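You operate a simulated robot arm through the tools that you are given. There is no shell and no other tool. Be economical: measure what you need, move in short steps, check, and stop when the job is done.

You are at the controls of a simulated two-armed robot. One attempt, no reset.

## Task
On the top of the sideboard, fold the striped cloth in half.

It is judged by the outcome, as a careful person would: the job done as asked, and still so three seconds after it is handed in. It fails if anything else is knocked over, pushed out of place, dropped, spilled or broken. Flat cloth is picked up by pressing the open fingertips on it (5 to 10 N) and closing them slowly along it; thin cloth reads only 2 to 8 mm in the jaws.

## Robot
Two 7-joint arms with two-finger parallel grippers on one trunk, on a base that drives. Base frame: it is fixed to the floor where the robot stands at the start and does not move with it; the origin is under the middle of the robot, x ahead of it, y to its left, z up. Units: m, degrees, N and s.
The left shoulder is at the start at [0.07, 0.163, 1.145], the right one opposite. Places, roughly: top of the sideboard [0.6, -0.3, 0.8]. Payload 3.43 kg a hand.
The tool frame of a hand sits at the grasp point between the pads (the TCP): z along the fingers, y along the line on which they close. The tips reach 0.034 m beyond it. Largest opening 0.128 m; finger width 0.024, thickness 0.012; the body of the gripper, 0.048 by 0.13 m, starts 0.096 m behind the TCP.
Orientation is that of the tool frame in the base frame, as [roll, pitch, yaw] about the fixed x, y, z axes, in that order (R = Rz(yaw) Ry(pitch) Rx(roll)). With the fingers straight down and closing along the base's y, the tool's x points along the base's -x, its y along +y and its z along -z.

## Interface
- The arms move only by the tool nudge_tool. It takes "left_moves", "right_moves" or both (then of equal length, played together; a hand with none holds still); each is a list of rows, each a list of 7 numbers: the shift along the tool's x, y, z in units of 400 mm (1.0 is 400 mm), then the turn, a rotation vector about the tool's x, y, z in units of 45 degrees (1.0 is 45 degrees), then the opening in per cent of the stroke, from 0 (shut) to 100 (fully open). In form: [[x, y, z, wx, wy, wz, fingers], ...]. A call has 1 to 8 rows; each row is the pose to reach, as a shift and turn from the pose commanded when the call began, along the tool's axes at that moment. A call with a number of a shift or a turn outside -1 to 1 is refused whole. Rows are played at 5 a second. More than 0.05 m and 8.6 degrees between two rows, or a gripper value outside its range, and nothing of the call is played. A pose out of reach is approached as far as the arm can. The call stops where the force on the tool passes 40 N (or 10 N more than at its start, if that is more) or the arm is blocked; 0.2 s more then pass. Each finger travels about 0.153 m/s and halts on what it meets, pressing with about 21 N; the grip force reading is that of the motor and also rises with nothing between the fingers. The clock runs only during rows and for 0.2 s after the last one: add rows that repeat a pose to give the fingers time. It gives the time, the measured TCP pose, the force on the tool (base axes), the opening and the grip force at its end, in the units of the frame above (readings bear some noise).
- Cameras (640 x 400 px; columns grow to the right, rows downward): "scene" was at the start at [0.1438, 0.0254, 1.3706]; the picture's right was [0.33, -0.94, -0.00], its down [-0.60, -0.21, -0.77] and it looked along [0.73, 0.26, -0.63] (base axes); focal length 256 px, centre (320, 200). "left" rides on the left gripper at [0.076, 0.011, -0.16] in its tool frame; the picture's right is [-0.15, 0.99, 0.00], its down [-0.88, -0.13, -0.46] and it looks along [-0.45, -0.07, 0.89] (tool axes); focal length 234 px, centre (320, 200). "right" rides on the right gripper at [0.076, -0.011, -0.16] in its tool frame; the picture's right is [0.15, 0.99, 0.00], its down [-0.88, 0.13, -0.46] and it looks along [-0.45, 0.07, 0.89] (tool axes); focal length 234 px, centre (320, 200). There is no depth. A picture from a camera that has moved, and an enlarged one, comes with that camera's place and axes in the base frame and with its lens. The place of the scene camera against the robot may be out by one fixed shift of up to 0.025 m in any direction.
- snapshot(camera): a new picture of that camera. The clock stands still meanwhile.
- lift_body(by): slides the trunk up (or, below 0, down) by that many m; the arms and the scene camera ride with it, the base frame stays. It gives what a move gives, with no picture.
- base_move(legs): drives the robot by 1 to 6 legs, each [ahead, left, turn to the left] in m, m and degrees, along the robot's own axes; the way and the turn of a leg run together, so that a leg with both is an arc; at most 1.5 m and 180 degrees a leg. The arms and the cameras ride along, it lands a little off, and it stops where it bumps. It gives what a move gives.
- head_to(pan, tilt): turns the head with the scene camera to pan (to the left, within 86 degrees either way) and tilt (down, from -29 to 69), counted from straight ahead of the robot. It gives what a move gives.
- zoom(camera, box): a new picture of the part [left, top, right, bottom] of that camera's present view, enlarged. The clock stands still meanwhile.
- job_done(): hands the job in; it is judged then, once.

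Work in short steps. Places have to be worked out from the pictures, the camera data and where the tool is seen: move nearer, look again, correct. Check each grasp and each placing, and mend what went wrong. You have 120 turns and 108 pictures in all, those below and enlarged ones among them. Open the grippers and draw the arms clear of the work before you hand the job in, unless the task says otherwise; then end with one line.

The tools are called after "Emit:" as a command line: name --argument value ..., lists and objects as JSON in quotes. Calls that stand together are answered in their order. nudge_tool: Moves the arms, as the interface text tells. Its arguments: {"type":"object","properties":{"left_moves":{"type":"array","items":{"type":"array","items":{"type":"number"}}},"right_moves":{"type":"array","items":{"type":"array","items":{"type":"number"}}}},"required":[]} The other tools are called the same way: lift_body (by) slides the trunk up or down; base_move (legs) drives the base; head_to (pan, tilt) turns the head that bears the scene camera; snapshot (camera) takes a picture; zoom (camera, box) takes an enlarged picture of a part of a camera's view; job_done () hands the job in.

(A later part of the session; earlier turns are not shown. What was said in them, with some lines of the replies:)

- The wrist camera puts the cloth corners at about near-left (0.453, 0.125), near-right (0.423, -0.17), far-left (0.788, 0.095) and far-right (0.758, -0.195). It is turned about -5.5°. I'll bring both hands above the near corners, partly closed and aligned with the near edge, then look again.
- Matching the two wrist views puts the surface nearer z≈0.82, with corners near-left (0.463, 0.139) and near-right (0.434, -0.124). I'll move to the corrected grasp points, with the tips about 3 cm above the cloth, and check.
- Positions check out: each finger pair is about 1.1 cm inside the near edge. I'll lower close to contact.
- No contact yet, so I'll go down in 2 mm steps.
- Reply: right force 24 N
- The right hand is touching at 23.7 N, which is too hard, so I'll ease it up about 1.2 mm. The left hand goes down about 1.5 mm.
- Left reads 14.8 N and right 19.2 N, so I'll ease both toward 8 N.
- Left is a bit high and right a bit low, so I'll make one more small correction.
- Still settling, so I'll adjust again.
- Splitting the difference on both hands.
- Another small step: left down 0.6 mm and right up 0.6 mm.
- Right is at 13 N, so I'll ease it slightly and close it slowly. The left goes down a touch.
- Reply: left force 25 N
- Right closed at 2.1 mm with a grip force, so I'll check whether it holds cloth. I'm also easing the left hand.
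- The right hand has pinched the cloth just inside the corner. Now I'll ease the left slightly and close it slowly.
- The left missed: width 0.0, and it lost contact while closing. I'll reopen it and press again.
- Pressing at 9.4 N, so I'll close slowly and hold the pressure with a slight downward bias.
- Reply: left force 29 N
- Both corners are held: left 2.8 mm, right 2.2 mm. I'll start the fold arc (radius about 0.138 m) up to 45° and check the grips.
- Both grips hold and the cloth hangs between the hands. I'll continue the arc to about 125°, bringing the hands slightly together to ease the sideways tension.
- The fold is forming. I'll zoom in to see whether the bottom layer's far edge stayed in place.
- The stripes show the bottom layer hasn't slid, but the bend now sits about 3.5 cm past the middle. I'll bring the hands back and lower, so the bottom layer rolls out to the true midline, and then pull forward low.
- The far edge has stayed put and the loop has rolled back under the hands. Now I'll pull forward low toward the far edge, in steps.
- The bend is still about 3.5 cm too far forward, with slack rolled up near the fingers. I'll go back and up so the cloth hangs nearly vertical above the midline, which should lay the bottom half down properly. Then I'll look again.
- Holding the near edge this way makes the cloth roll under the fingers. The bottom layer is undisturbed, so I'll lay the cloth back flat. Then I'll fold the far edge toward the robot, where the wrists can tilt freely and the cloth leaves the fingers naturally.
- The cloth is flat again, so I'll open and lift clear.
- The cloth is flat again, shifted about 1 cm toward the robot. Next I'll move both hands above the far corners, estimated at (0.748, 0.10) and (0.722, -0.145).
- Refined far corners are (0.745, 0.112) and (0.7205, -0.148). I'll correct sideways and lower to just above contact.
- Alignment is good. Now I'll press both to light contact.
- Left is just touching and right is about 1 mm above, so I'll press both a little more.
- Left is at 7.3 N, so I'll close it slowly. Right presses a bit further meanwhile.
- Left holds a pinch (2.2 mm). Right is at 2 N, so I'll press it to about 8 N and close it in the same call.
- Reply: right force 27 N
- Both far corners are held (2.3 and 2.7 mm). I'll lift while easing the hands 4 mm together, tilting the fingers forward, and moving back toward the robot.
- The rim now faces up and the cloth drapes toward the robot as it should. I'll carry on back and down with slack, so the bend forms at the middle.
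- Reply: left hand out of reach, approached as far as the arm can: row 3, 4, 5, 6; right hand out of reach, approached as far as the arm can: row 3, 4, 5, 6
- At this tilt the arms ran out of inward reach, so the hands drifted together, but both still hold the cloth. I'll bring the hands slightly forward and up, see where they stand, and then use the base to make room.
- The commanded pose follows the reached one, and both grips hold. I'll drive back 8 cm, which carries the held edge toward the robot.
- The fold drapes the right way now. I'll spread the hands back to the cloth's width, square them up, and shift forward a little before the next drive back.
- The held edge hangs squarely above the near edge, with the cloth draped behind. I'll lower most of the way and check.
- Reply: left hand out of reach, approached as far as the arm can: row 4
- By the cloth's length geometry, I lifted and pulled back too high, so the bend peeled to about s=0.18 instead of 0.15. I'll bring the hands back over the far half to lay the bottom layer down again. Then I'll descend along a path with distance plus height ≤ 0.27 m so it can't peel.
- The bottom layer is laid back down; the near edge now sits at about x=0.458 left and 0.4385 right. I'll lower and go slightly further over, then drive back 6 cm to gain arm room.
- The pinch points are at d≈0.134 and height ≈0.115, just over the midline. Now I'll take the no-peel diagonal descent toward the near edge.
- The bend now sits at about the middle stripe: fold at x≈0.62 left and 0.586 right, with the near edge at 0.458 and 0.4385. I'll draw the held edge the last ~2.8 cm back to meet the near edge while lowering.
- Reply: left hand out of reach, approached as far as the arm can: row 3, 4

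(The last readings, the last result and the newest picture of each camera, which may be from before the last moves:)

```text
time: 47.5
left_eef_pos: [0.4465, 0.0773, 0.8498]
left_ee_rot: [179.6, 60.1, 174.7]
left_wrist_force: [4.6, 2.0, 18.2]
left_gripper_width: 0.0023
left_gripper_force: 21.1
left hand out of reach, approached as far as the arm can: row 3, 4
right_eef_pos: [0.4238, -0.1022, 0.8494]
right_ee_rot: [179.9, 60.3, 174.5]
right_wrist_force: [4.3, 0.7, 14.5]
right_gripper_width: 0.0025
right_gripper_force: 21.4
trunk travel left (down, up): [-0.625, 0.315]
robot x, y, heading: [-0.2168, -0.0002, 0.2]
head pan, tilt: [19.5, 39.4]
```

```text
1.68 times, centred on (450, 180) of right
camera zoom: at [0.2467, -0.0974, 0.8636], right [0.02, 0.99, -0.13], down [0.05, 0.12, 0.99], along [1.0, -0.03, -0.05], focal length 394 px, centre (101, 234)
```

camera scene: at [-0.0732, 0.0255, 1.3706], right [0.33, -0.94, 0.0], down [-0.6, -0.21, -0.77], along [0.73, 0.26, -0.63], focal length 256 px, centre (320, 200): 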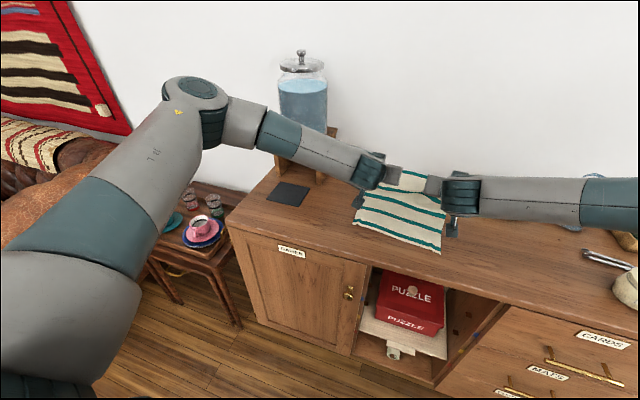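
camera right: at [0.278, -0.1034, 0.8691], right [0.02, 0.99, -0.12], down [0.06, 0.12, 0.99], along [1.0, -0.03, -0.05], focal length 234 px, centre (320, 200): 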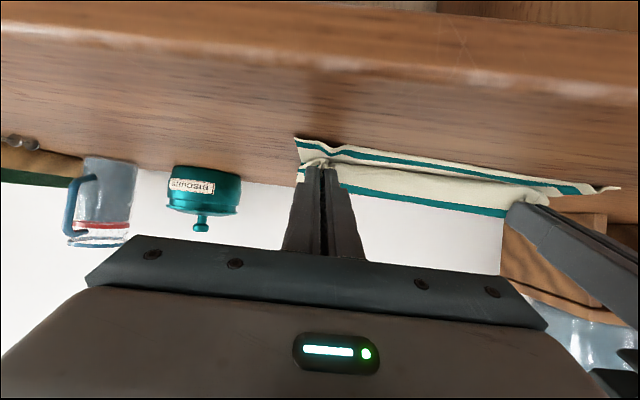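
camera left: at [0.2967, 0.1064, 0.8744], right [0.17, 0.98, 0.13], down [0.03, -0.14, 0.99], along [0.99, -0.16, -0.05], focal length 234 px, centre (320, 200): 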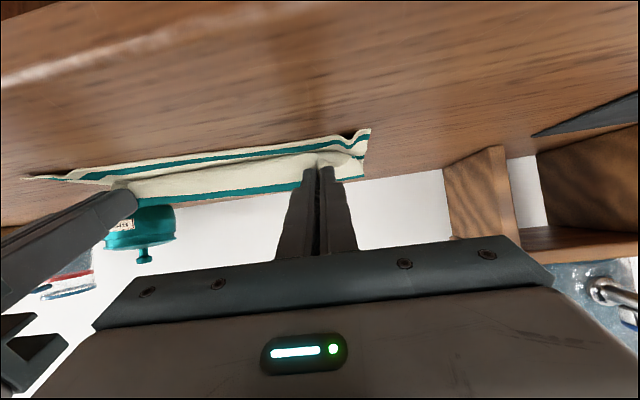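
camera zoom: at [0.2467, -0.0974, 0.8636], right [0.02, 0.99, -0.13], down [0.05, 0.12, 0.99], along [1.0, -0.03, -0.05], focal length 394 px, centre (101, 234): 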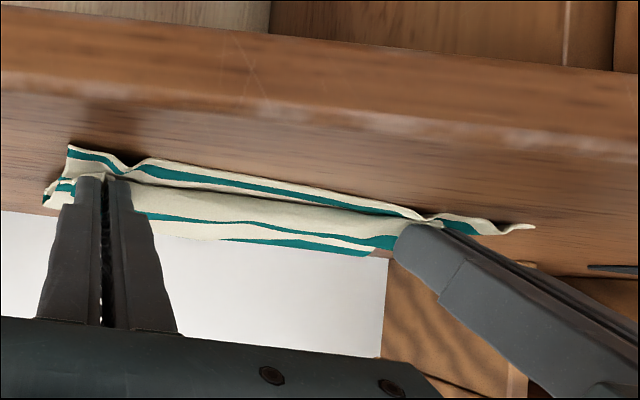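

The held edge is about 1.2 cm inside the near edge on both sides, with light table contact. I'll ease up 2 mm and spread the hands slightly to remove the cross wrinkle before releasing.

Emit:
nudge_tool --left_moves '[[-0.006, 0.006, -0.003, 0, 0, 0, 0], [-0.008, 0.014, -0.004, 0, 0, 0, 0], [-0.008, 0.014, -0.004, 0, 0, 0, 0]]' --right_moves '[[-0.006, -0.006, -0.003, 0, 0, 0, 0], [-0.008, -0.014, -0.004, 0, 0, 0, 0], [-0.008, -0.014, -0.004, 0, 0, 0, 0]]'

Emit:
zoom --camera "scene" --box '[300, 140, 500, 265]'

```text
time: 48.3
left_eef_pos: [0.4435, 0.0807, 0.85]
left_ee_rot: [179.6, 59.6, 174.6]
left_wrist_force: [-1.0, -2.0, 3.2]
left_gripper_width: 0.0022
left_gripper_force: 20.3
right_eef_pos: [0.4227, -0.1073, 0.8488]
right_ee_rot: [180.0, 60.1, 174.6]
right_wrist_force: [-1.2, 4.0, 12.4]
right_gripper_width: 0.0027
right_gripper_force: 21.2
trunk travel left (down, up): [-0.625, 0.315]
robot x, y, heading: [-0.2155, -0.0002, 0.2]
head pan, tilt: [19.5, 39.4]
```

```text
3.20 times, centred on (400, 202) of scene
camera zoom: at [-0.0748, 0.0259, 1.3707], right [0.33, -0.94, 0.0], down [-0.6, -0.21, -0.77], along [0.73, 0.26, -0.63], focal length 819 px, centre (64, 192)
```

zoom: 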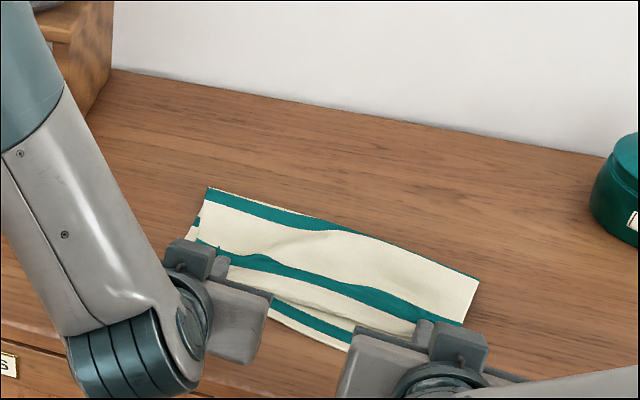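

The bend stays near the midline. I'll open the fingers, lift 4 mm off the bottom layer, and withdraw along the fingers by driving back, so the top layer drops onto the near edge.

Emit:
nudge_tool --left_moves '[[-0.004, 0, -0.002, 0, 0, 0, 6], [-0.008, 0, -0.005, 0, 0, 0, 14], [-0.008, 0, -0.005, 0, 0, 0, 20], [-0.008, 0, -0.005, 0, 0, 0, 20]]' --right_moves '[[-0.006, 0, -0.003, 0, 0, 0, 6], [-0.012, 0, -0.007, 0, 0, 0, 14], [-0.012, 0, -0.007, 0, 0, 0, 20], [-0.012, 0, -0.007, 0, 0, 0, 20]]'

Emit:
zoom --camera "left" --box '[0, 80, 400, 280]'

Emit:
zoom --camera "scene" --box '[300, 140, 500, 265]'

```text
time: 49.3
left_eef_pos: [0.4459, 0.0823, 0.8533]
left_ee_rot: [179.7, 59.7, 174.6]
left_wrist_force: [-0.3, 0.4, -0.7]
left_gripper_width: 0.0254
left_gripper_force: 0.0
right_eef_pos: [0.4233, -0.1091, 0.8528]
right_ee_rot: [-180.0, 60.0, 174.6]
right_wrist_force: [0.5, 0.0, -0.3]
right_gripper_width: 0.0257
right_gripper_force: 0.1
trunk travel left (down, up): [-0.625, 0.315]
robot x, y, heading: [-0.2172, 0.0006, 0.5]
head pan, tilt: [19.5, 39.4]
```

```text
1.60 times, centred on (200, 180) of left
camera zoom: at [0.2722, 0.1081, 0.8671], right [0.16, 0.98, 0.13], down [0.04, -0.14, 0.99], along [0.99, -0.15, -0.06], focal length 375 px, centre (512, 232)
```

zoom: 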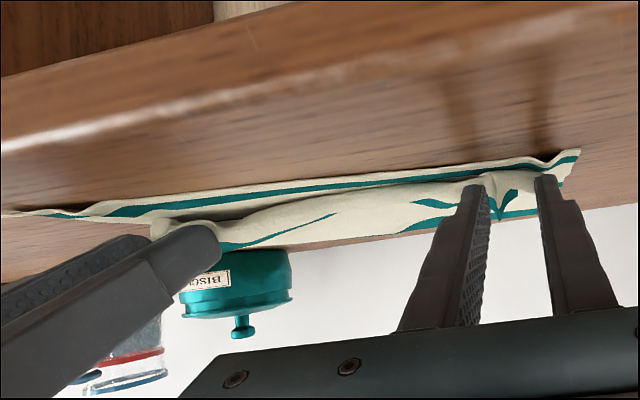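

```text
3.20 times, centred on (400, 202) of scene
camera zoom: at [-0.0726, 0.0253, 1.3706], right [0.33, -0.94, 0.0], down [-0.6, -0.21, -0.77], along [0.73, 0.26, -0.63], focal length 819 px, centre (64, 192)
```

zoom: 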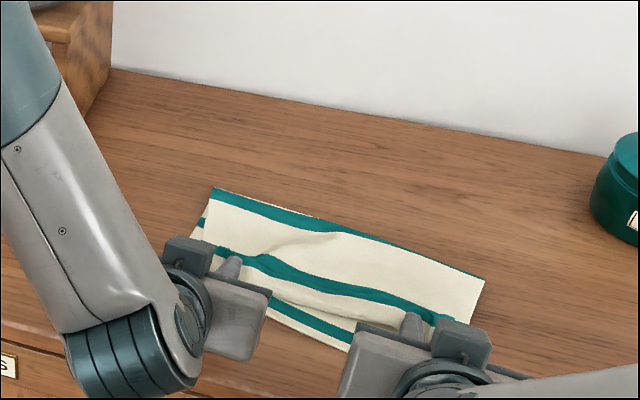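

Released. Withdrawing by driving back 12 cm.

Emit:
base_move --legs '[[-0.12, 0, 0]]'

Emit:
zoom --camera "scene" --box '[280, 90, 540, 255]'

Emit:
snapshot --camera "left"

```text
time: 50.5
left_eef_pos: [0.3261, 0.0845, 0.8537]
left_ee_rot: [179.7, 59.7, 174.8]
left_wrist_force: [0.6, -1.1, -0.4]
left_gripper_width: 0.0255
left_gripper_force: 0.0
right_eef_pos: [0.3024, -0.1068, 0.8536]
right_ee_rot: [-180.0, 59.9, 174.6]
right_wrist_force: [-0.1, -0.6, -0.3]
right_gripper_width: 0.0257
right_gripper_force: 0.0
trunk travel left (down, up): [-0.625, 0.315]
robot x, y, heading: [-0.3414, 0.0003, 0.3]
head pan, tilt: [19.5, 39.4]
```

```text
2.42 times, centred on (410, 172) of scene
camera zoom: at [-0.1927, 0.0254, 1.3705], right [0.34, -0.94, 0.0], down [-0.6, -0.21, -0.77], along [0.73, 0.26, -0.63], focal length 620 px, centre (102, 267)
```

zoom: 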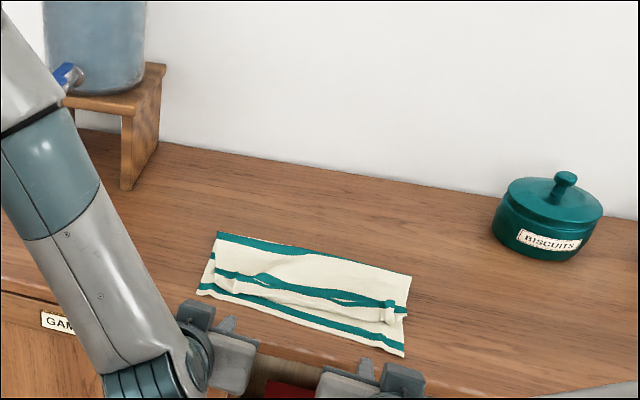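

```text
38 pictures are left
camera left: at [0.152, 0.1093, 0.8671], right [0.16, 0.98, 0.13], down [0.04, -0.14, 0.99], along [0.99, -0.15, -0.06], focal length 234 px, centre (320, 200)
```

left: 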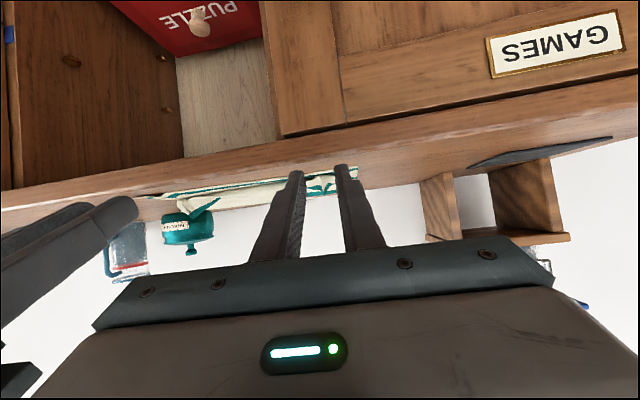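

The cloth is folded roughly in half, but the upper edge is curled back near the corners. I'll raise and straighten the hands to look from above and tidy it.

Emit:
nudge_tool --left_moves '[[-0.05, 0, -0.03, 0, 0.0, 0, 28], [-0.1, 0, -0.06, 0, 0.18, 0, 28], [-0.15, 0, -0.09, 0, 0.36, 0, 28], [-0.2, 0, -0.12, 0, 0.54, 0, 28], [-0.25, 0, -0.14, 0, 0.72, 0, 28], [-0.28, 0, -0.16, 0, 0.9, 0, 28], [-0.3, 0, -0.17, 0, 1.0, 0, 28]]' --right_moves '[[-0.05, 0, -0.03, 0, 0.0, 0, 28], [-0.1, 0, -0.06, 0, 0.18, 0, 28], [-0.15, 0, -0.09, 0, 0.36, 0, 28], [-0.2, 0, -0.12, 0, 0.54, 0, 28], [-0.25, 0, -0.14, 0, 0.72, 0, 28], [-0.28, 0, -0.16, 0, 0.9, 0, 28], [-0.3, 0, -0.17, 0, 1.0, 0, 28]]'

Emit:
nudge_tool --left_moves '[[-0.02, 0, -0.03, 0, 0.17, 0, 28], [-0.03, 0, -0.06, 0, 0.333, 0, 28]]' --right_moves '[[-0.02, 0, -0.03, 0, 0.17, 0, 28], [-0.03, 0, -0.06, 0, 0.333, 0, 28]]'

Emit:
snapshot --camera "scene"

```text
time: 52.1
left_eef_pos: [0.327, 0.0835, 0.9917]
left_ee_rot: [179.8, 14.7, 175.2]
left_wrist_force: [-0.1, 1.2, -0.5]
left_gripper_width: 0.036
left_gripper_force: 0.0
right_eef_pos: [0.3046, -0.1074, 0.991]
right_ee_rot: [180.0, 14.7, 174.6]
right_wrist_force: [-0.1, -0.2, 0.6]
right_gripper_width: 0.0357
right_gripper_force: 0.0
trunk travel left (down, up): [-0.625, 0.315]
robot x, y, heading: [-0.3397, -0.0002, 0.1]
head pan, tilt: [19.5, 39.4]
```

```text
time: 52.7
left_eef_pos: [0.3344, 0.0817, 1.0177]
left_ee_rot: [179.8, -0.4, 175.2]
left_wrist_force: [0.1, 0.5, -0.5]
left_gripper_width: 0.0358
left_gripper_force: 0.2
right_eef_pos: [0.3125, -0.1067, 1.0164]
right_ee_rot: [180.0, -0.2, 174.7]
right_wrist_force: [0.7, 0.4, 1.0]
right_gripper_width: 0.0356
right_gripper_force: 0.0
trunk travel left (down, up): [-0.625, 0.315]
robot x, y, heading: [-0.3359, -0.001, 0.3]
head pan, tilt: [19.5, 39.4]
```

```text
37 pictures are left
camera scene: at [-0.1915, 0.0255, 1.3704], right [0.34, -0.94, 0.0], down [-0.6, -0.21, -0.77], along [0.73, 0.26, -0.64], focal length 256 px, centre (320, 200)
```

scene: 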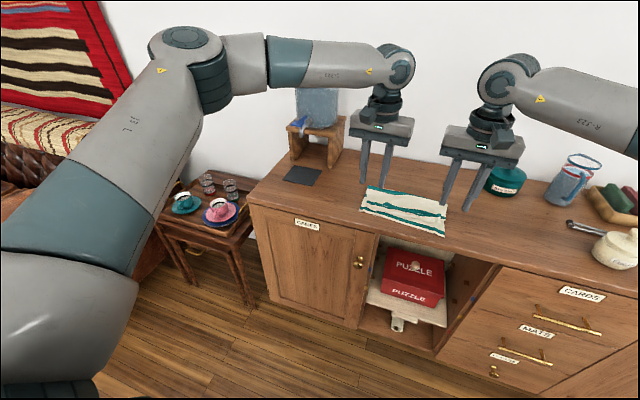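

Driving forward 19 cm with hands high, to look down on the cloth from the wrist cameras.

Emit:
base_move --legs '[[0.19, 0, 0]]'

Emit:
snapshot --camera "left"

Emit:
snapshot --camera "right"

Emit:
zoom --camera "scene" --box '[300, 140, 500, 265]'

```text
time: 54.3
left_eef_pos: [0.5253, 0.0847, 1.0181]
left_ee_rot: [179.8, -0.3, 175.1]
left_wrist_force: [0.0, 0.1, -0.8]
left_gripper_width: 0.0358
left_gripper_force: 0.2
right_eef_pos: [0.5046, -0.1063, 1.0168]
right_ee_rot: [-180.0, 0.0, 174.7]
right_wrist_force: [0.6, -0.1, 0.3]
right_gripper_width: 0.0356
right_gripper_force: 0.0
trunk travel left (down, up): [-0.625, 0.315]
robot x, y, heading: [-0.142, -0.0065, 0.4]
head pan, tilt: [19.5, 39.4]
```

```text
36 pictures are left
camera left: at [0.4522, 0.1004, 1.1769], right [0.23, 0.97, 0.0], down [0.87, -0.21, 0.45], along [0.44, -0.1, -0.89], focal length 234 px, centre (320, 200)
```

left: 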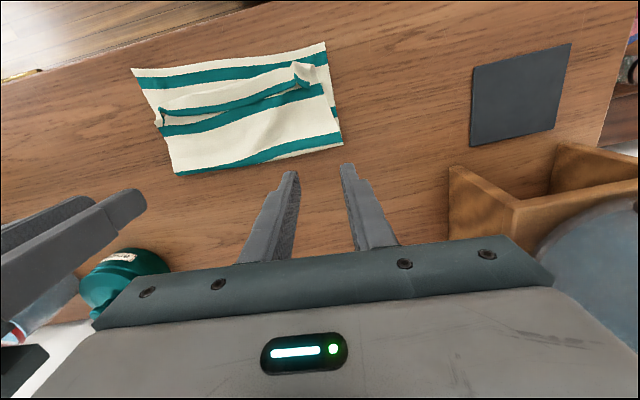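

```text
35 pictures are left
camera right: at [0.4271, -0.1112, 1.1777], right [-0.06, 1.0, 0.0], down [0.89, 0.05, 0.46], along [0.45, 0.03, -0.89], focal length 234 px, centre (320, 200)
```

right: 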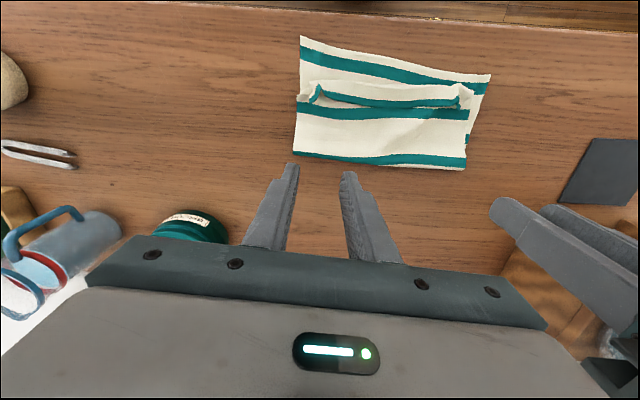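

```text
3.20 times, centred on (400, 202) of scene
camera zoom: at [-0.0003, 0.0263, 1.3706], right [0.34, -0.94, 0.0], down [-0.6, -0.21, -0.77], along [0.73, 0.26, -0.63], focal length 819 px, centre (64, 192)
```

zoom: 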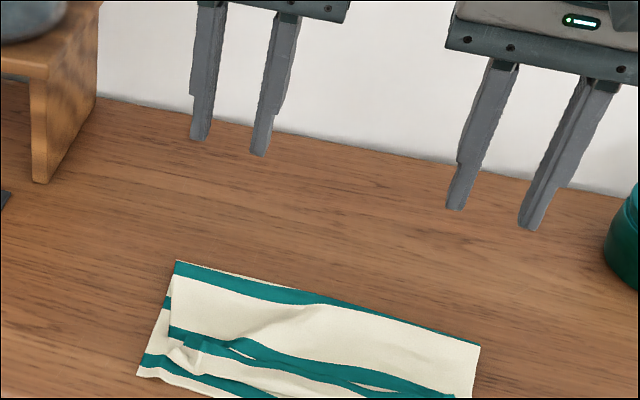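

Zooming to understand the curled upper edge.

Emit:
zoom --camera "left" --box '[110, 20, 370, 190]'

Emit:
zoom --camera "right" --box '[270, 20, 510, 180]'

```text
2.35 times, centred on (240, 105) of left
camera zoom: at [0.4522, 0.1004, 1.1769], right [0.23, 0.97, 0.0], down [0.87, -0.21, 0.45], along [0.44, -0.1, -0.89], focal length 551 px, centre (508, 424)
```

zoom: 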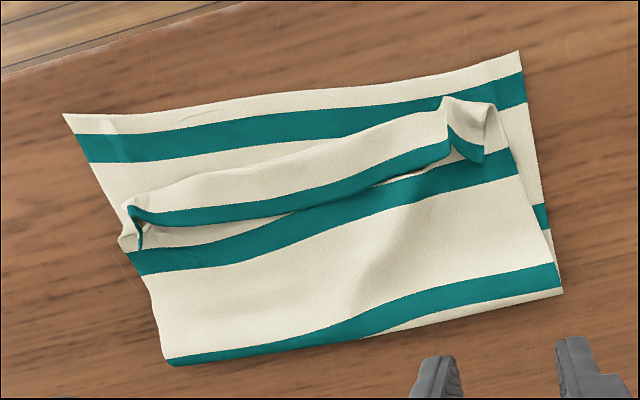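

```text
2.50 times, centred on (390, 100) of right
camera zoom: at [0.4271, -0.1112, 1.1777], right [-0.06, 1.0, 0.0], down [0.89, 0.05, 0.46], along [0.45, 0.03, -0.89], focal length 585 px, centre (145, 450)
```

zoom: 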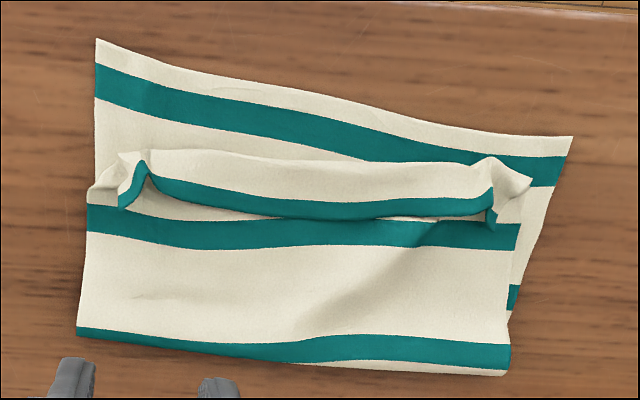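

The last ~3.5 cm of the upper layer is flipped back on itself, with its crease at x≈0.425 and its free edge at x≈0.45 pointing away. I'll set the open fingertips just behind that free edge, slightly above the cloth, to sweep it back over.

Emit:
nudge_tool --left_moves '[[0.05, -0.018, 0.06, 0, 0, 0, 48], [0.11, -0.036, 0.14, 0, 0, 0, 48], [0.11, -0.036, 0.22, 0, 0, 0, 48], [0.11, -0.036, 0.3, 0, 0, 0, 48], [0.11, -0.036, 0.36, 0, 0, 0, 48], [0.11, -0.036, 0.386, 0, 0, 0, 48], [0.11, -0.036, 0.386, 0, 0, 0, 48]]' --right_moves '[[0.04, 0.016, 0.06, 0, 0, 0, 48], [0.085, 0.033, 0.14, 0, 0, 0, 48], [0.085, 0.033, 0.22, 0, 0, 0, 48], [0.085, 0.033, 0.3, 0, 0, 0, 48], [0.085, 0.033, 0.36, 0, 0, 0, 48], [0.085, 0.033, 0.382, 0, 0, 0, 48], [0.085, 0.033, 0.382, 0, 0, 0, 48]]'

Emit:
snapshot --camera "left"

Emit:
snapshot --camera "right"

```text
time: 55.9
left_eef_pos: [0.4801, 0.0736, 0.8636]
left_ee_rot: [179.7, -0.3, 175.2]
left_wrist_force: [0.2, 1.1, 0.6]
left_gripper_width: 0.0611
left_gripper_force: 0.1
right_eef_pos: [0.4711, -0.0893, 0.8642]
right_ee_rot: [-179.9, 0.0, 174.8]
right_wrist_force: [-0.1, 0.7, -0.8]
right_gripper_width: 0.0614
right_gripper_force: 0.1
trunk travel left (down, up): [-0.625, 0.315]
robot x, y, heading: [-0.1415, -0.0003, 0.3]
head pan, tilt: [19.5, 39.4]
```

```text
31 pictures are left
camera left: at [0.407, 0.0892, 1.0224], right [0.23, 0.97, 0.0], down [0.87, -0.21, 0.45], along [0.44, -0.1, -0.89], focal length 234 px, centre (320, 200)
```

left: 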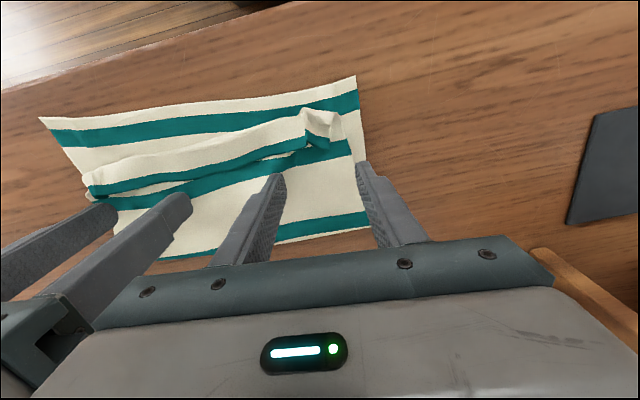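

```text
30 pictures are left
camera right: at [0.3933, -0.0943, 1.0247], right [-0.06, 1.0, 0.0], down [0.89, 0.05, 0.46], along [0.45, 0.03, -0.89], focal length 234 px, centre (320, 200)
```

right: 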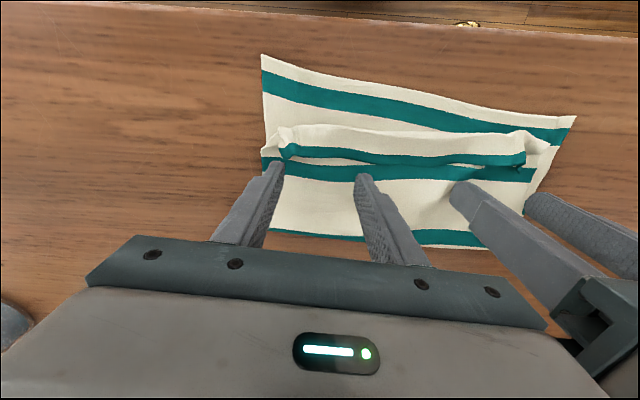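

Tips are behind the free edge. I'll sweep toward the robot, low at first and then rising slightly.

Emit:
nudge_tool --left_moves '[[0.0, 0, 0.006, 0, 0, 0, 48], [0.04, 0, 0.006, 0, 0, 0, 48], [0.08, 0, 0.005, 0, 0, 0, 48], [0.11, 0, 0.0, 0, 0, 0, 48], [0.14, 0, -0.01, 0, 0, 0, 48], [0.17, 0, -0.018, 0, 0, 0, 48], [0.2, 0, -0.018, 0, 0, 0, 48], [0.22, 0, -0.018, 0, 0, 0, 48]]' --right_moves '[[0.0, 0, 0.006, 0, 0, 0, 48], [0.04, 0, 0.006, 0, 0, 0, 48], [0.08, 0, 0.005, 0, 0, 0, 48], [0.11, 0, 0.0, 0, 0, 0, 48], [0.14, 0, -0.01, 0, 0, 0, 48], [0.17, 0, -0.018, 0, 0, 0, 48], [0.2, 0, -0.018, 0, 0, 0, 48], [0.22, 0, -0.018, 0, 0, 0, 48]]'

Emit:
snapshot --camera "left"

Emit:
snapshot --camera "right"

```text
time: 57.7
left_eef_pos: [0.3903, 0.0824, 0.8713]
left_ee_rot: [179.7, -0.4, 175.2]
left_wrist_force: [0.2, 0.0, -0.3]
left_gripper_width: 0.0614
left_gripper_force: 0.0
right_eef_pos: [0.3831, -0.0831, 0.8718]
right_ee_rot: [180.0, -0.1, 174.7]
right_wrist_force: [-0.1, 0.4, -0.1]
right_gripper_width: 0.0613
right_gripper_force: 0.1
trunk travel left (down, up): [-0.625, 0.315]
robot x, y, heading: [-0.1405, -0.0023, 0.2]
head pan, tilt: [19.5, 39.4]
```

```text
29 pictures are left
camera left: at [0.3177, 0.0984, 1.0312], right [0.23, 0.97, 0.0], down [0.87, -0.2, 0.45], along [0.44, -0.1, -0.89], focal length 234 px, centre (320, 200)
```

left: 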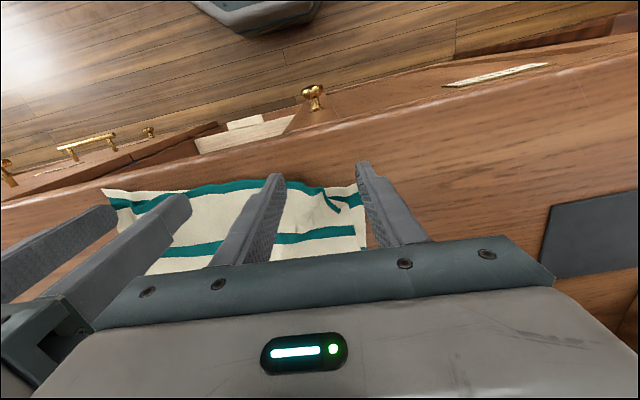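

```text
28 pictures are left
camera right: at [0.3059, -0.0875, 1.0323], right [-0.06, 1.0, 0.0], down [0.89, 0.05, 0.46], along [0.46, 0.03, -0.89], focal length 234 px, centre (320, 200)
```

right: 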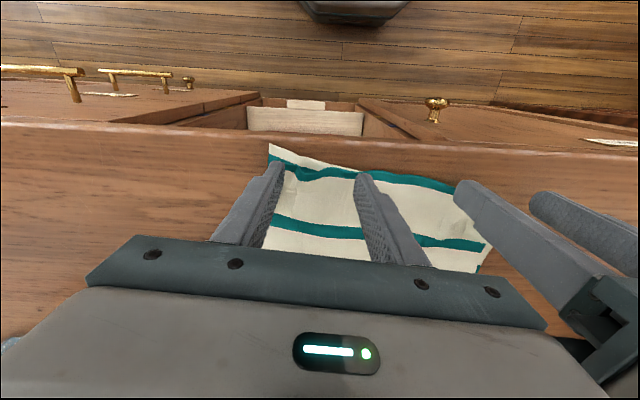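

The flap seems to have gone over. I'll lift and move away for a clear view.

Emit:
nudge_tool --left_moves '[[0.0, 0, -0.05, 0, 0, 0, 48], [0.0, 0, -0.13, 0, 0, 0, 40], [-0.05, 0, -0.22, 0, 0, 0, 28], [-0.12, 0, -0.3, 0, 0, 0, 28], [-0.2, 0, -0.37, 0, 0, 0, 28]]' --right_moves '[[0.0, 0, -0.05, 0, 0, 0, 48], [0.0, 0, -0.13, 0, 0, 0, 40], [-0.05, 0, -0.22, 0, 0, 0, 28], [-0.12, 0, -0.3, 0, 0, 0, 28], [-0.2, 0, -0.37, 0, 0, 0, 28]]'

Emit:
zoom --camera "left" --box '[60, 0, 400, 210]'

Emit:
zoom --camera "right" --box '[240, 0, 560, 200]'

```text
time: 58.9
left_eef_pos: [0.4732, 0.0734, 1.0197]
left_ee_rot: [179.9, -0.5, 175.2]
left_wrist_force: [0.2, 0.2, 0.4]
left_gripper_width: 0.0362
left_gripper_force: 0.1
right_eef_pos: [0.463, -0.0909, 1.0217]
right_ee_rot: [-179.9, -0.1, 174.7]
right_wrist_force: [0.7, -1.2, -0.5]
right_gripper_width: 0.0358
right_gripper_force: 0.2
trunk travel left (down, up): [-0.625, 0.315]
robot x, y, heading: [-0.1472, 0.002, 0.4]
head pan, tilt: [19.5, 39.4]
```

```text
1.88 times, centred on (230, 105) of left
camera zoom: at [0.4009, 0.0896, 1.1788], right [0.23, 0.97, 0.0], down [0.87, -0.21, 0.45], along [0.44, -0.1, -0.89], focal length 441 px, centre (489, 379)
```

zoom: 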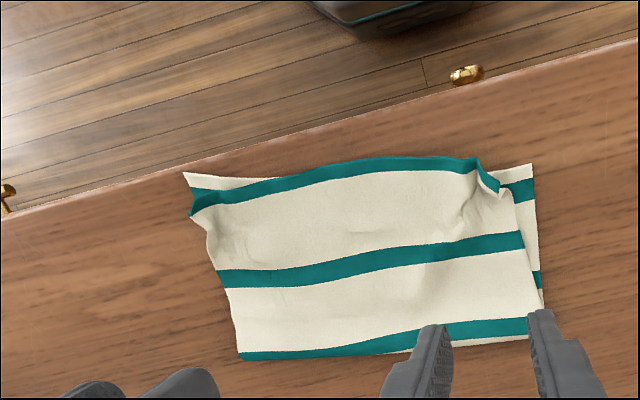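

```text
2.00 times, centred on (400, 100) of right
camera zoom: at [0.3863, -0.0956, 1.1819], right [-0.06, 1.0, 0.0], down [0.89, 0.05, 0.46], along [0.45, 0.03, -0.89], focal length 468 px, centre (160, 400)
```

zoom: 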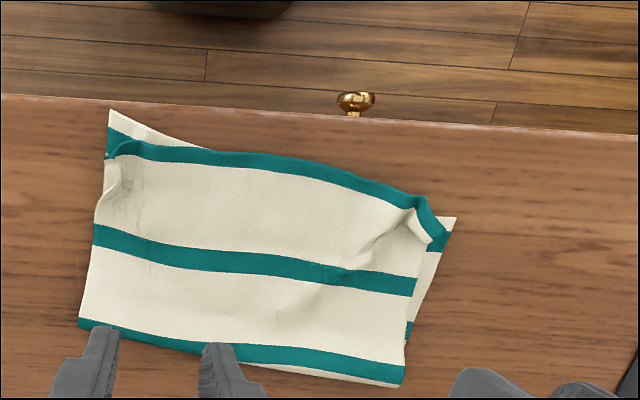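

The flap has flipped over and the cloth lies folded in half, with only a crumpled upper-left corner and a small pucker at the upper-right. I'll smooth these by setting nearly closed tips astride each pucker, pressing lightly and spreading them.

Emit:
nudge_tool --left_moves '[[0.06, 0.002, 0.05, 0, 0, 0, 9.5], [0.1385, 0.005, 0.12, 0, 0, 0, 9.5], [0.1385, 0.005, 0.2, 0, 0, 0, 9.5], [0.1385, 0.005, 0.28, 0, 0, 0, 9.5], [0.1385, 0.005, 0.35, 0, 0, 0, 9.5], [0.1385, 0.005, 0.384, 0, 0, 0, 9.5]]' --right_moves '[[0.07, -0.03, 0.05, 0, 0, 0, 9.5], [0.157, -0.0675, 0.12, 0, 0, 0, 9.5], [0.157, -0.0675, 0.2, 0, 0, 0, 9.5], [0.157, -0.0675, 0.28, 0, 0, 0, 9.5], [0.157, -0.0675, 0.35, 0, 0, 0, 9.5], [0.157, -0.0675, 0.389, 0, 0, 0, 9.5]]'

Emit:
zoom --camera "left" --box '[200, 100, 440, 250]'

Emit:
zoom --camera "right" --box '[200, 100, 440, 250]'

```text
time: 60.3
left_eef_pos: [0.4147, 0.0794, 0.8663]
left_ee_rot: [179.8, -0.2, 175.1]
left_wrist_force: [-0.8, -0.3, 1.1]
left_gripper_width: 0.0123
left_gripper_force: 0.1
right_eef_pos: [0.398, -0.1107, 0.8641]
right_ee_rot: [-179.9, 0.0, 174.9]
right_wrist_force: [-0.7, -1.3, -1.1]
right_gripper_width: 0.0123
right_gripper_force: 0.1
trunk travel left (down, up): [-0.625, 0.315]
robot x, y, heading: [-0.1457, -0.0016, 0.3]
head pan, tilt: [19.5, 39.4]
```

```text
2.67 times, centred on (320, 175) of left
camera zoom: at [0.342, 0.0958, 1.0244], right [0.23, 0.97, 0.0], down [0.87, -0.21, 0.45], along [0.44, -0.1, -0.89], focal length 624 px, centre (320, 267)
```

zoom: 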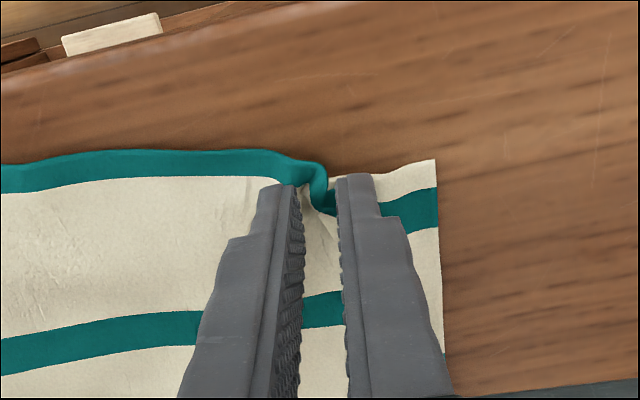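

```text
2.67 times, centred on (320, 175) of right
camera zoom: at [0.3224, -0.1163, 1.0246], right [-0.06, 1.0, 0.0], down [0.89, 0.05, 0.46], along [0.45, 0.03, -0.89], focal length 624 px, centre (320, 267)
```

zoom: 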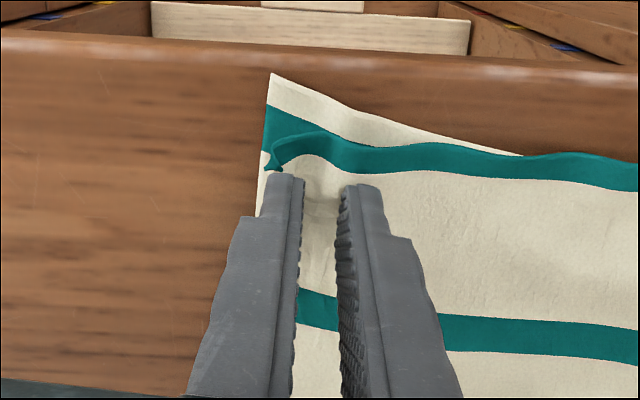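

On the left I need to shift inward so the outer tip lands on the upper corner. On the right I go slightly nearer the edge. Then both lower to near contact.

Emit:
nudge_tool --left_moves '[[0.012, -0.036, 0, 0, 0, 0, 9.5], [0.012, -0.036, 0.01, 0, 0, 0, 9.5], [0.012, -0.036, 0.019, 0, 0, 0, 9.5]]' --right_moves '[[0.03, 0, 0, 0, 0, 0, 9.5], [0.03, 0, 0.007, 0, 0, 0, 9.5], [0.03, 0, 0.013, 0, 0, 0, 9.5]]'

Emit:
zoom --camera "left" --box '[200, 100, 440, 250]'

```text
time: 61.1
left_eef_pos: [0.4093, 0.067, 0.8579]
left_ee_rot: [179.8, -0.4, 175.2]
left_wrist_force: [0.5, 1.1, 4.6]
left_gripper_width: 0.0125
left_gripper_force: 0.4
right_eef_pos: [0.3868, -0.1102, 0.8589]
right_ee_rot: [-180.0, 0.1, 174.7]
right_wrist_force: [-0.3, 0.0, 0.3]
right_gripper_width: 0.012
right_gripper_force: 0.1
trunk travel left (down, up): [-0.625, 0.315]
robot x, y, heading: [-0.1435, -0.0004, 0.5]
head pan, tilt: [19.5, 39.4]
```

```text
2.67 times, centred on (320, 175) of left
camera zoom: at [0.3359, 0.0828, 1.0167], right [0.23, 0.97, 0.0], down [0.87, -0.21, 0.45], along [0.44, -0.1, -0.89], focal length 624 px, centre (320, 267)
```

zoom: 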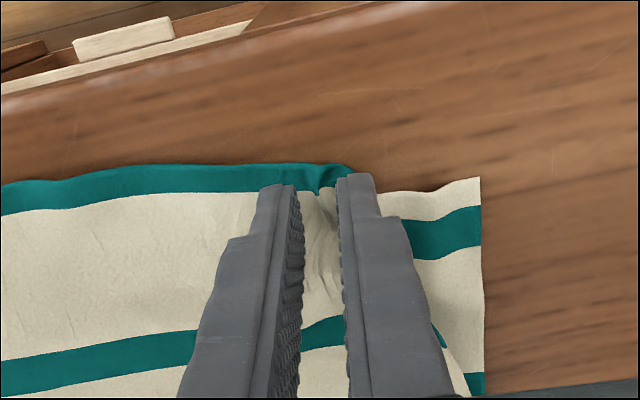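

Left is in light contact, with the outer tip on the corner. I'll spread both, shifting slightly outward.

Emit:
nudge_tool --left_moves '[[0, 0.005, 0.001, 0, 0, 0, 15], [0, 0.012, 0.001, 0, 0, 0, 22], [0, 0.02, 0.001, 0, 0, 0, 30], [0, 0.028, 0.001, 0, 0, 0, 37], [0, 0.035, 0.001, 0, 0, 0, 44], [0, 0.035, -0.02, 0, 0, 0, 44], [0, 0.035, -0.06, 0, 0, 0, 44]]' --right_moves '[[0, 0, 0.004, 0, 0, 0, 9.5], [0, -0.005, 0.005, 0, 0, 0, 15], [0, -0.01, 0.005, 0, 0, 0, 22], [0, -0.016, 0.005, 0, 0, 0, 30], [0, -0.022, 0.005, 0, 0, 0, 37], [0, -0.022, -0.015, 0, 0, 0, 37], [0, -0.022, -0.06, 0, 0, 0, 37]]'

Emit:
snapshot --camera "left"

Emit:
snapshot --camera "right"

```text
time: 62.7
left_eef_pos: [0.4111, 0.0816, 0.8827]
left_ee_rot: [179.8, -0.3, 175.2]
left_wrist_force: [0.0, -0.1, -0.1]
left_gripper_width: 0.0562
left_gripper_force: 0.1
right_eef_pos: [0.3835, -0.1164, 0.8833]
right_ee_rot: [179.9, 0.0, 174.8]
right_wrist_force: [-0.6, -0.2, -0.1]
right_gripper_width: 0.0473
right_gripper_force: 0.1
trunk travel left (down, up): [-0.625, 0.315]
robot x, y, heading: [-0.144, -0.0024, 0.2]
head pan, tilt: [19.5, 39.4]
```

```text
22 pictures are left
camera left: at [0.3376, 0.0981, 1.0422], right [0.23, 0.97, 0.0], down [0.87, -0.21, 0.45], along [0.44, -0.1, -0.89], focal length 234 px, centre (320, 200)
```

left: 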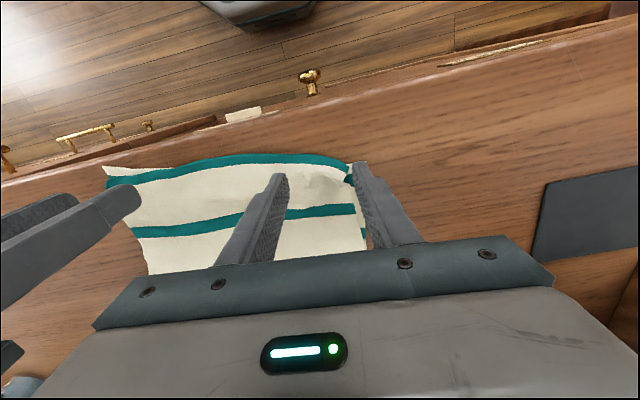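

```text
21 pictures are left
camera right: at [0.3069, -0.121, 1.0436], right [-0.06, 1.0, 0.0], down [0.89, 0.05, 0.46], along [0.46, 0.03, -0.89], focal length 234 px, centre (320, 200)
```

right: 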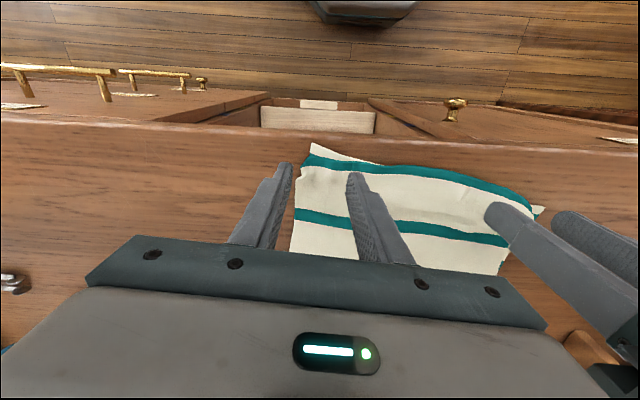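

Much better. I'll lift the hands up and away and inspect the result.

Emit:
nudge_tool --left_moves '[[0, 0, -0.08, 0, 0, 0, 40], [0, 0, -0.16, 0, 0, 0, 30], [-0.06, 0, -0.24, 0, 0, 0, 28], [-0.14, 0, -0.32, 0, 0, 0, 28]]' --right_moves '[[0, 0, -0.08, 0, 0, 0, 37], [0, 0, -0.16, 0, 0, 0, 30], [-0.06, 0, -0.24, 0, 0, 0, 28], [-0.14, 0, -0.32, 0, 0, 0, 28]]'

Emit:
zoom --camera "left" --box '[60, 0, 400, 210]'

Emit:
zoom --camera "right" --box '[240, 0, 560, 200]'

```text
time: 63.7
left_eef_pos: [0.4702, 0.0716, 1.0106]
left_ee_rot: [179.8, -0.2, 175.2]
left_wrist_force: [-0.5, -0.8, -0.9]
left_gripper_width: 0.0359
left_gripper_force: 0.0
right_eef_pos: [0.4421, -0.1216, 1.006]
right_ee_rot: [180.0, 0.0, 174.8]
right_wrist_force: [0.0, 0.5, 0.5]
right_gripper_width: 0.0359
right_gripper_force: 0.1
trunk travel left (down, up): [-0.625, 0.315]
robot x, y, heading: [-0.1448, -0.0033, 0.4]
head pan, tilt: [19.5, 39.4]
```

```text
1.88 times, centred on (230, 105) of left
camera zoom: at [0.3968, 0.0886, 1.1705], right [0.23, 0.97, 0.0], down [0.87, -0.21, 0.45], along [0.44, -0.1, -0.89], focal length 441 px, centre (489, 379)
```

zoom: 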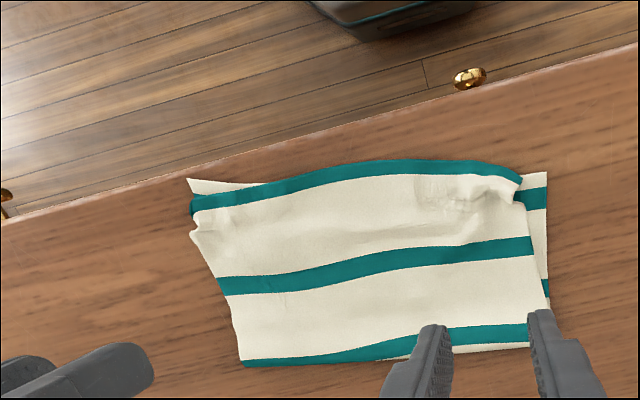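

```text
2.00 times, centred on (400, 100) of right
camera zoom: at [0.3646, -0.1277, 1.167], right [-0.06, 1.0, 0.0], down [0.89, 0.05, 0.46], along [0.45, 0.03, -0.89], focal length 468 px, centre (160, 400)
```

zoom: 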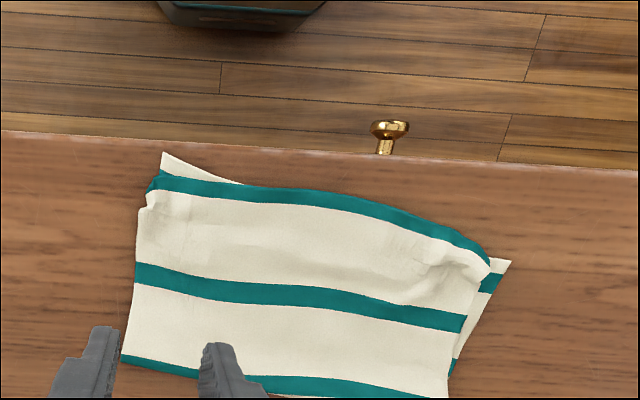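

The halves match within about 1–2 cm. One pucker remains near the upper-left corner, so I'll do one more spread there with the left hand.

Emit:
nudge_tool --left_moves '[[0.06, 0.009, 0.08, 0, 0, 0, 9.5], [0.127, 0.018, 0.16, 0, 0, 0, 9.5], [0.127, 0.018, 0.25, 0, 0, 0, 9.5], [0.127, 0.018, 0.33, 0, 0, 0, 9.5], [0.127, 0.018, 0.37, 0, 0, 0, 9.5], [0.127, 0.018, 0.382, 0, 0, 0, 9.5], [0.127, 0.018, 0.382, 0, 0, 0, 9.5]]'

Emit:
zoom --camera "left" --box '[200, 100, 440, 250]'

```text
time: 65.3
left_eef_pos: [0.4175, 0.0858, 0.8587]
left_ee_rot: [179.8, -0.3, 175.2]
left_wrist_force: [0.7, -0.2, 0.9]
left_gripper_width: 0.0121
left_gripper_force: 0.0
right_eef_pos: [0.4422, -0.1223, 1.0059]
right_ee_rot: [-180.0, 0.0, 174.7]
right_wrist_force: [0.1, -0.3, 0.7]
right_gripper_width: 0.036
right_gripper_force: 0.0
trunk travel left (down, up): [-0.625, 0.315]
robot x, y, heading: [-0.1439, 0.0034, 0.3]
head pan, tilt: [19.5, 39.4]
```

```text
2.67 times, centred on (320, 175) of left
camera zoom: at [0.3453, 0.103, 1.0176], right [0.23, 0.97, 0.0], down [0.87, -0.21, 0.45], along [0.44, -0.1, -0.89], focal length 624 px, centre (320, 267)
```

zoom: 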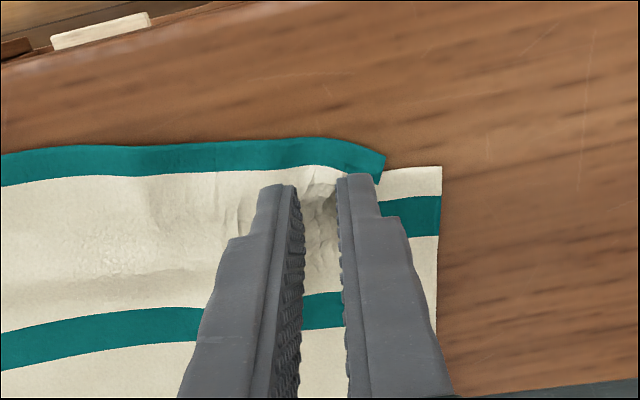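

The tips straddle the pucker with light contact, so I'll spread them outward and lift.

Emit:
nudge_tool --left_moves '[[0, 0.004, 0.0035, 0, 0, 0, 13], [0, 0.012, 0.0035, 0, 0, 0, 20], [0, 0.02, 0.0035, 0, 0, 0, 27], [0, 0.028, 0.0035, 0, 0, 0, 34], [0, 0.034, 0.0035, 0, 0, 0, 40], [0, 0.034, -0.03, 0, 0, 0, 40], [0, 0.034, -0.1, 0, 0, 0, 40], [0, 0.034, -0.2, 0, 0, 0, 40]]'

Emit:
nudge_tool --left_moves '[[-0.05, 0.03, -0.08, 0, 0, 0, 40], [-0.1, 0.06, -0.15, 0, 0, 0, 40], [-0.14, 0.1, -0.2, 0, 0, 0, 40]]' --right_moves '[[-0.02, -0.03, -0.03, 0, 0, 0, 40], [-0.04, -0.06, -0.06, 0, 0, 0, 40], [-0.06, -0.08, -0.08, 0, 0, 0, 40]]'

Emit:
snapshot --camera "left"

Emit:
snapshot --camera "scene"

```text
time: 67.1
left_eef_pos: [0.4192, 0.0982, 0.9369]
left_ee_rot: [179.8, -0.3, 175.2]
left_wrist_force: [0.0, -0.2, 0.4]
left_gripper_width: 0.0513
left_gripper_force: 0.1
right_eef_pos: [0.4404, -0.1225, 1.006]
right_ee_rot: [-179.9, 0.1, 174.7]
right_wrist_force: [-0.4, -1.1, -0.1]
right_gripper_width: 0.0356
right_gripper_force: 0.0
trunk travel left (down, up): [-0.625, 0.315]
robot x, y, heading: [-0.1443, -0.0017, 0.4]
head pan, tilt: [19.5, 39.4]
```

```text
time: 67.9
left_eef_pos: [0.4825, 0.1354, 1.0202]
left_ee_rot: [179.9, -0.3, 175.2]
left_wrist_force: [0.5, 0.0, -0.1]
left_gripper_width: 0.0512
left_gripper_force: 0.1
right_eef_pos: [0.4637, -0.156, 1.0401]
right_ee_rot: [180.0, 0.0, 174.6]
right_wrist_force: [0.5, 0.2, 0.6]
right_gripper_width: 0.0513
right_gripper_force: 0.0
trunk travel left (down, up): [-0.625, 0.315]
robot x, y, heading: [-0.1444, 0.0001, 0.3]
head pan, tilt: [19.5, 39.4]
```

```text
17 pictures are left
camera left: at [0.4091, 0.1521, 1.1788], right [0.23, 0.97, 0.0], down [0.87, -0.2, 0.45], along [0.44, -0.1, -0.89], focal length 234 px, centre (320, 200)
```

left: 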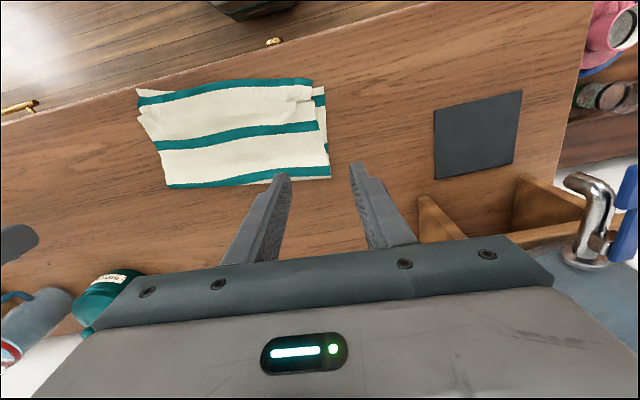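

```text
16 pictures are left
camera scene: at [-0.0006, 0.0268, 1.3705], right [0.34, -0.94, 0.0], down [-0.6, -0.21, -0.77], along [0.73, 0.26, -0.63], focal length 256 px, centre (320, 200)
```

scene: 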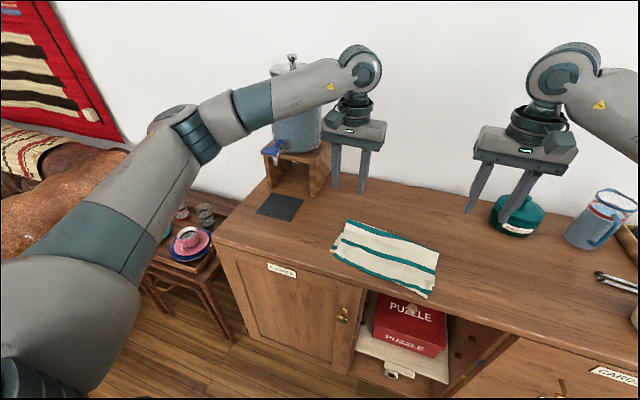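

One close look before handing in.

Emit:
zoom --camera "left" --box '[110, 60, 350, 210]'

```text
2.67 times, centred on (230, 135) of left
camera zoom: at [0.4091, 0.1521, 1.1788], right [0.23, 0.97, 0.0], down [0.87, -0.2, 0.45], along [0.44, -0.1, -0.89], focal length 624 px, centre (560, 373)
```

zoom: 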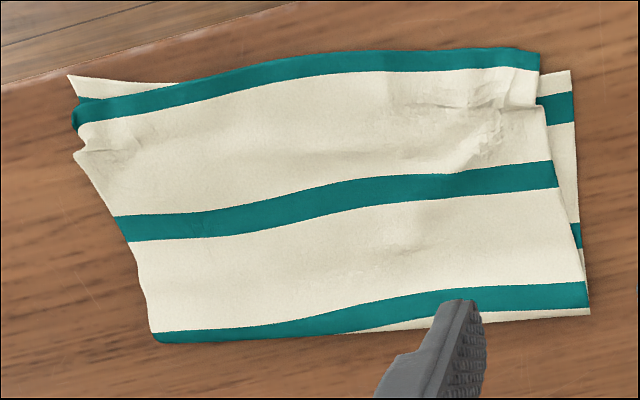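

The cloth lies flat and folded in half, with edges matching within about 1–2 cm. The grippers are open and clear, and nothing else has moved.

Emit:
job_done

```text
The job is handed in.
```

The striped cloth is folded in half on top of the sideboard. Its edges match to within about 1–2 cm, slight creases remain near the front corners, and it ended up about 5–7 cm nearer the front edge than it started. Nothing else was disturbed.
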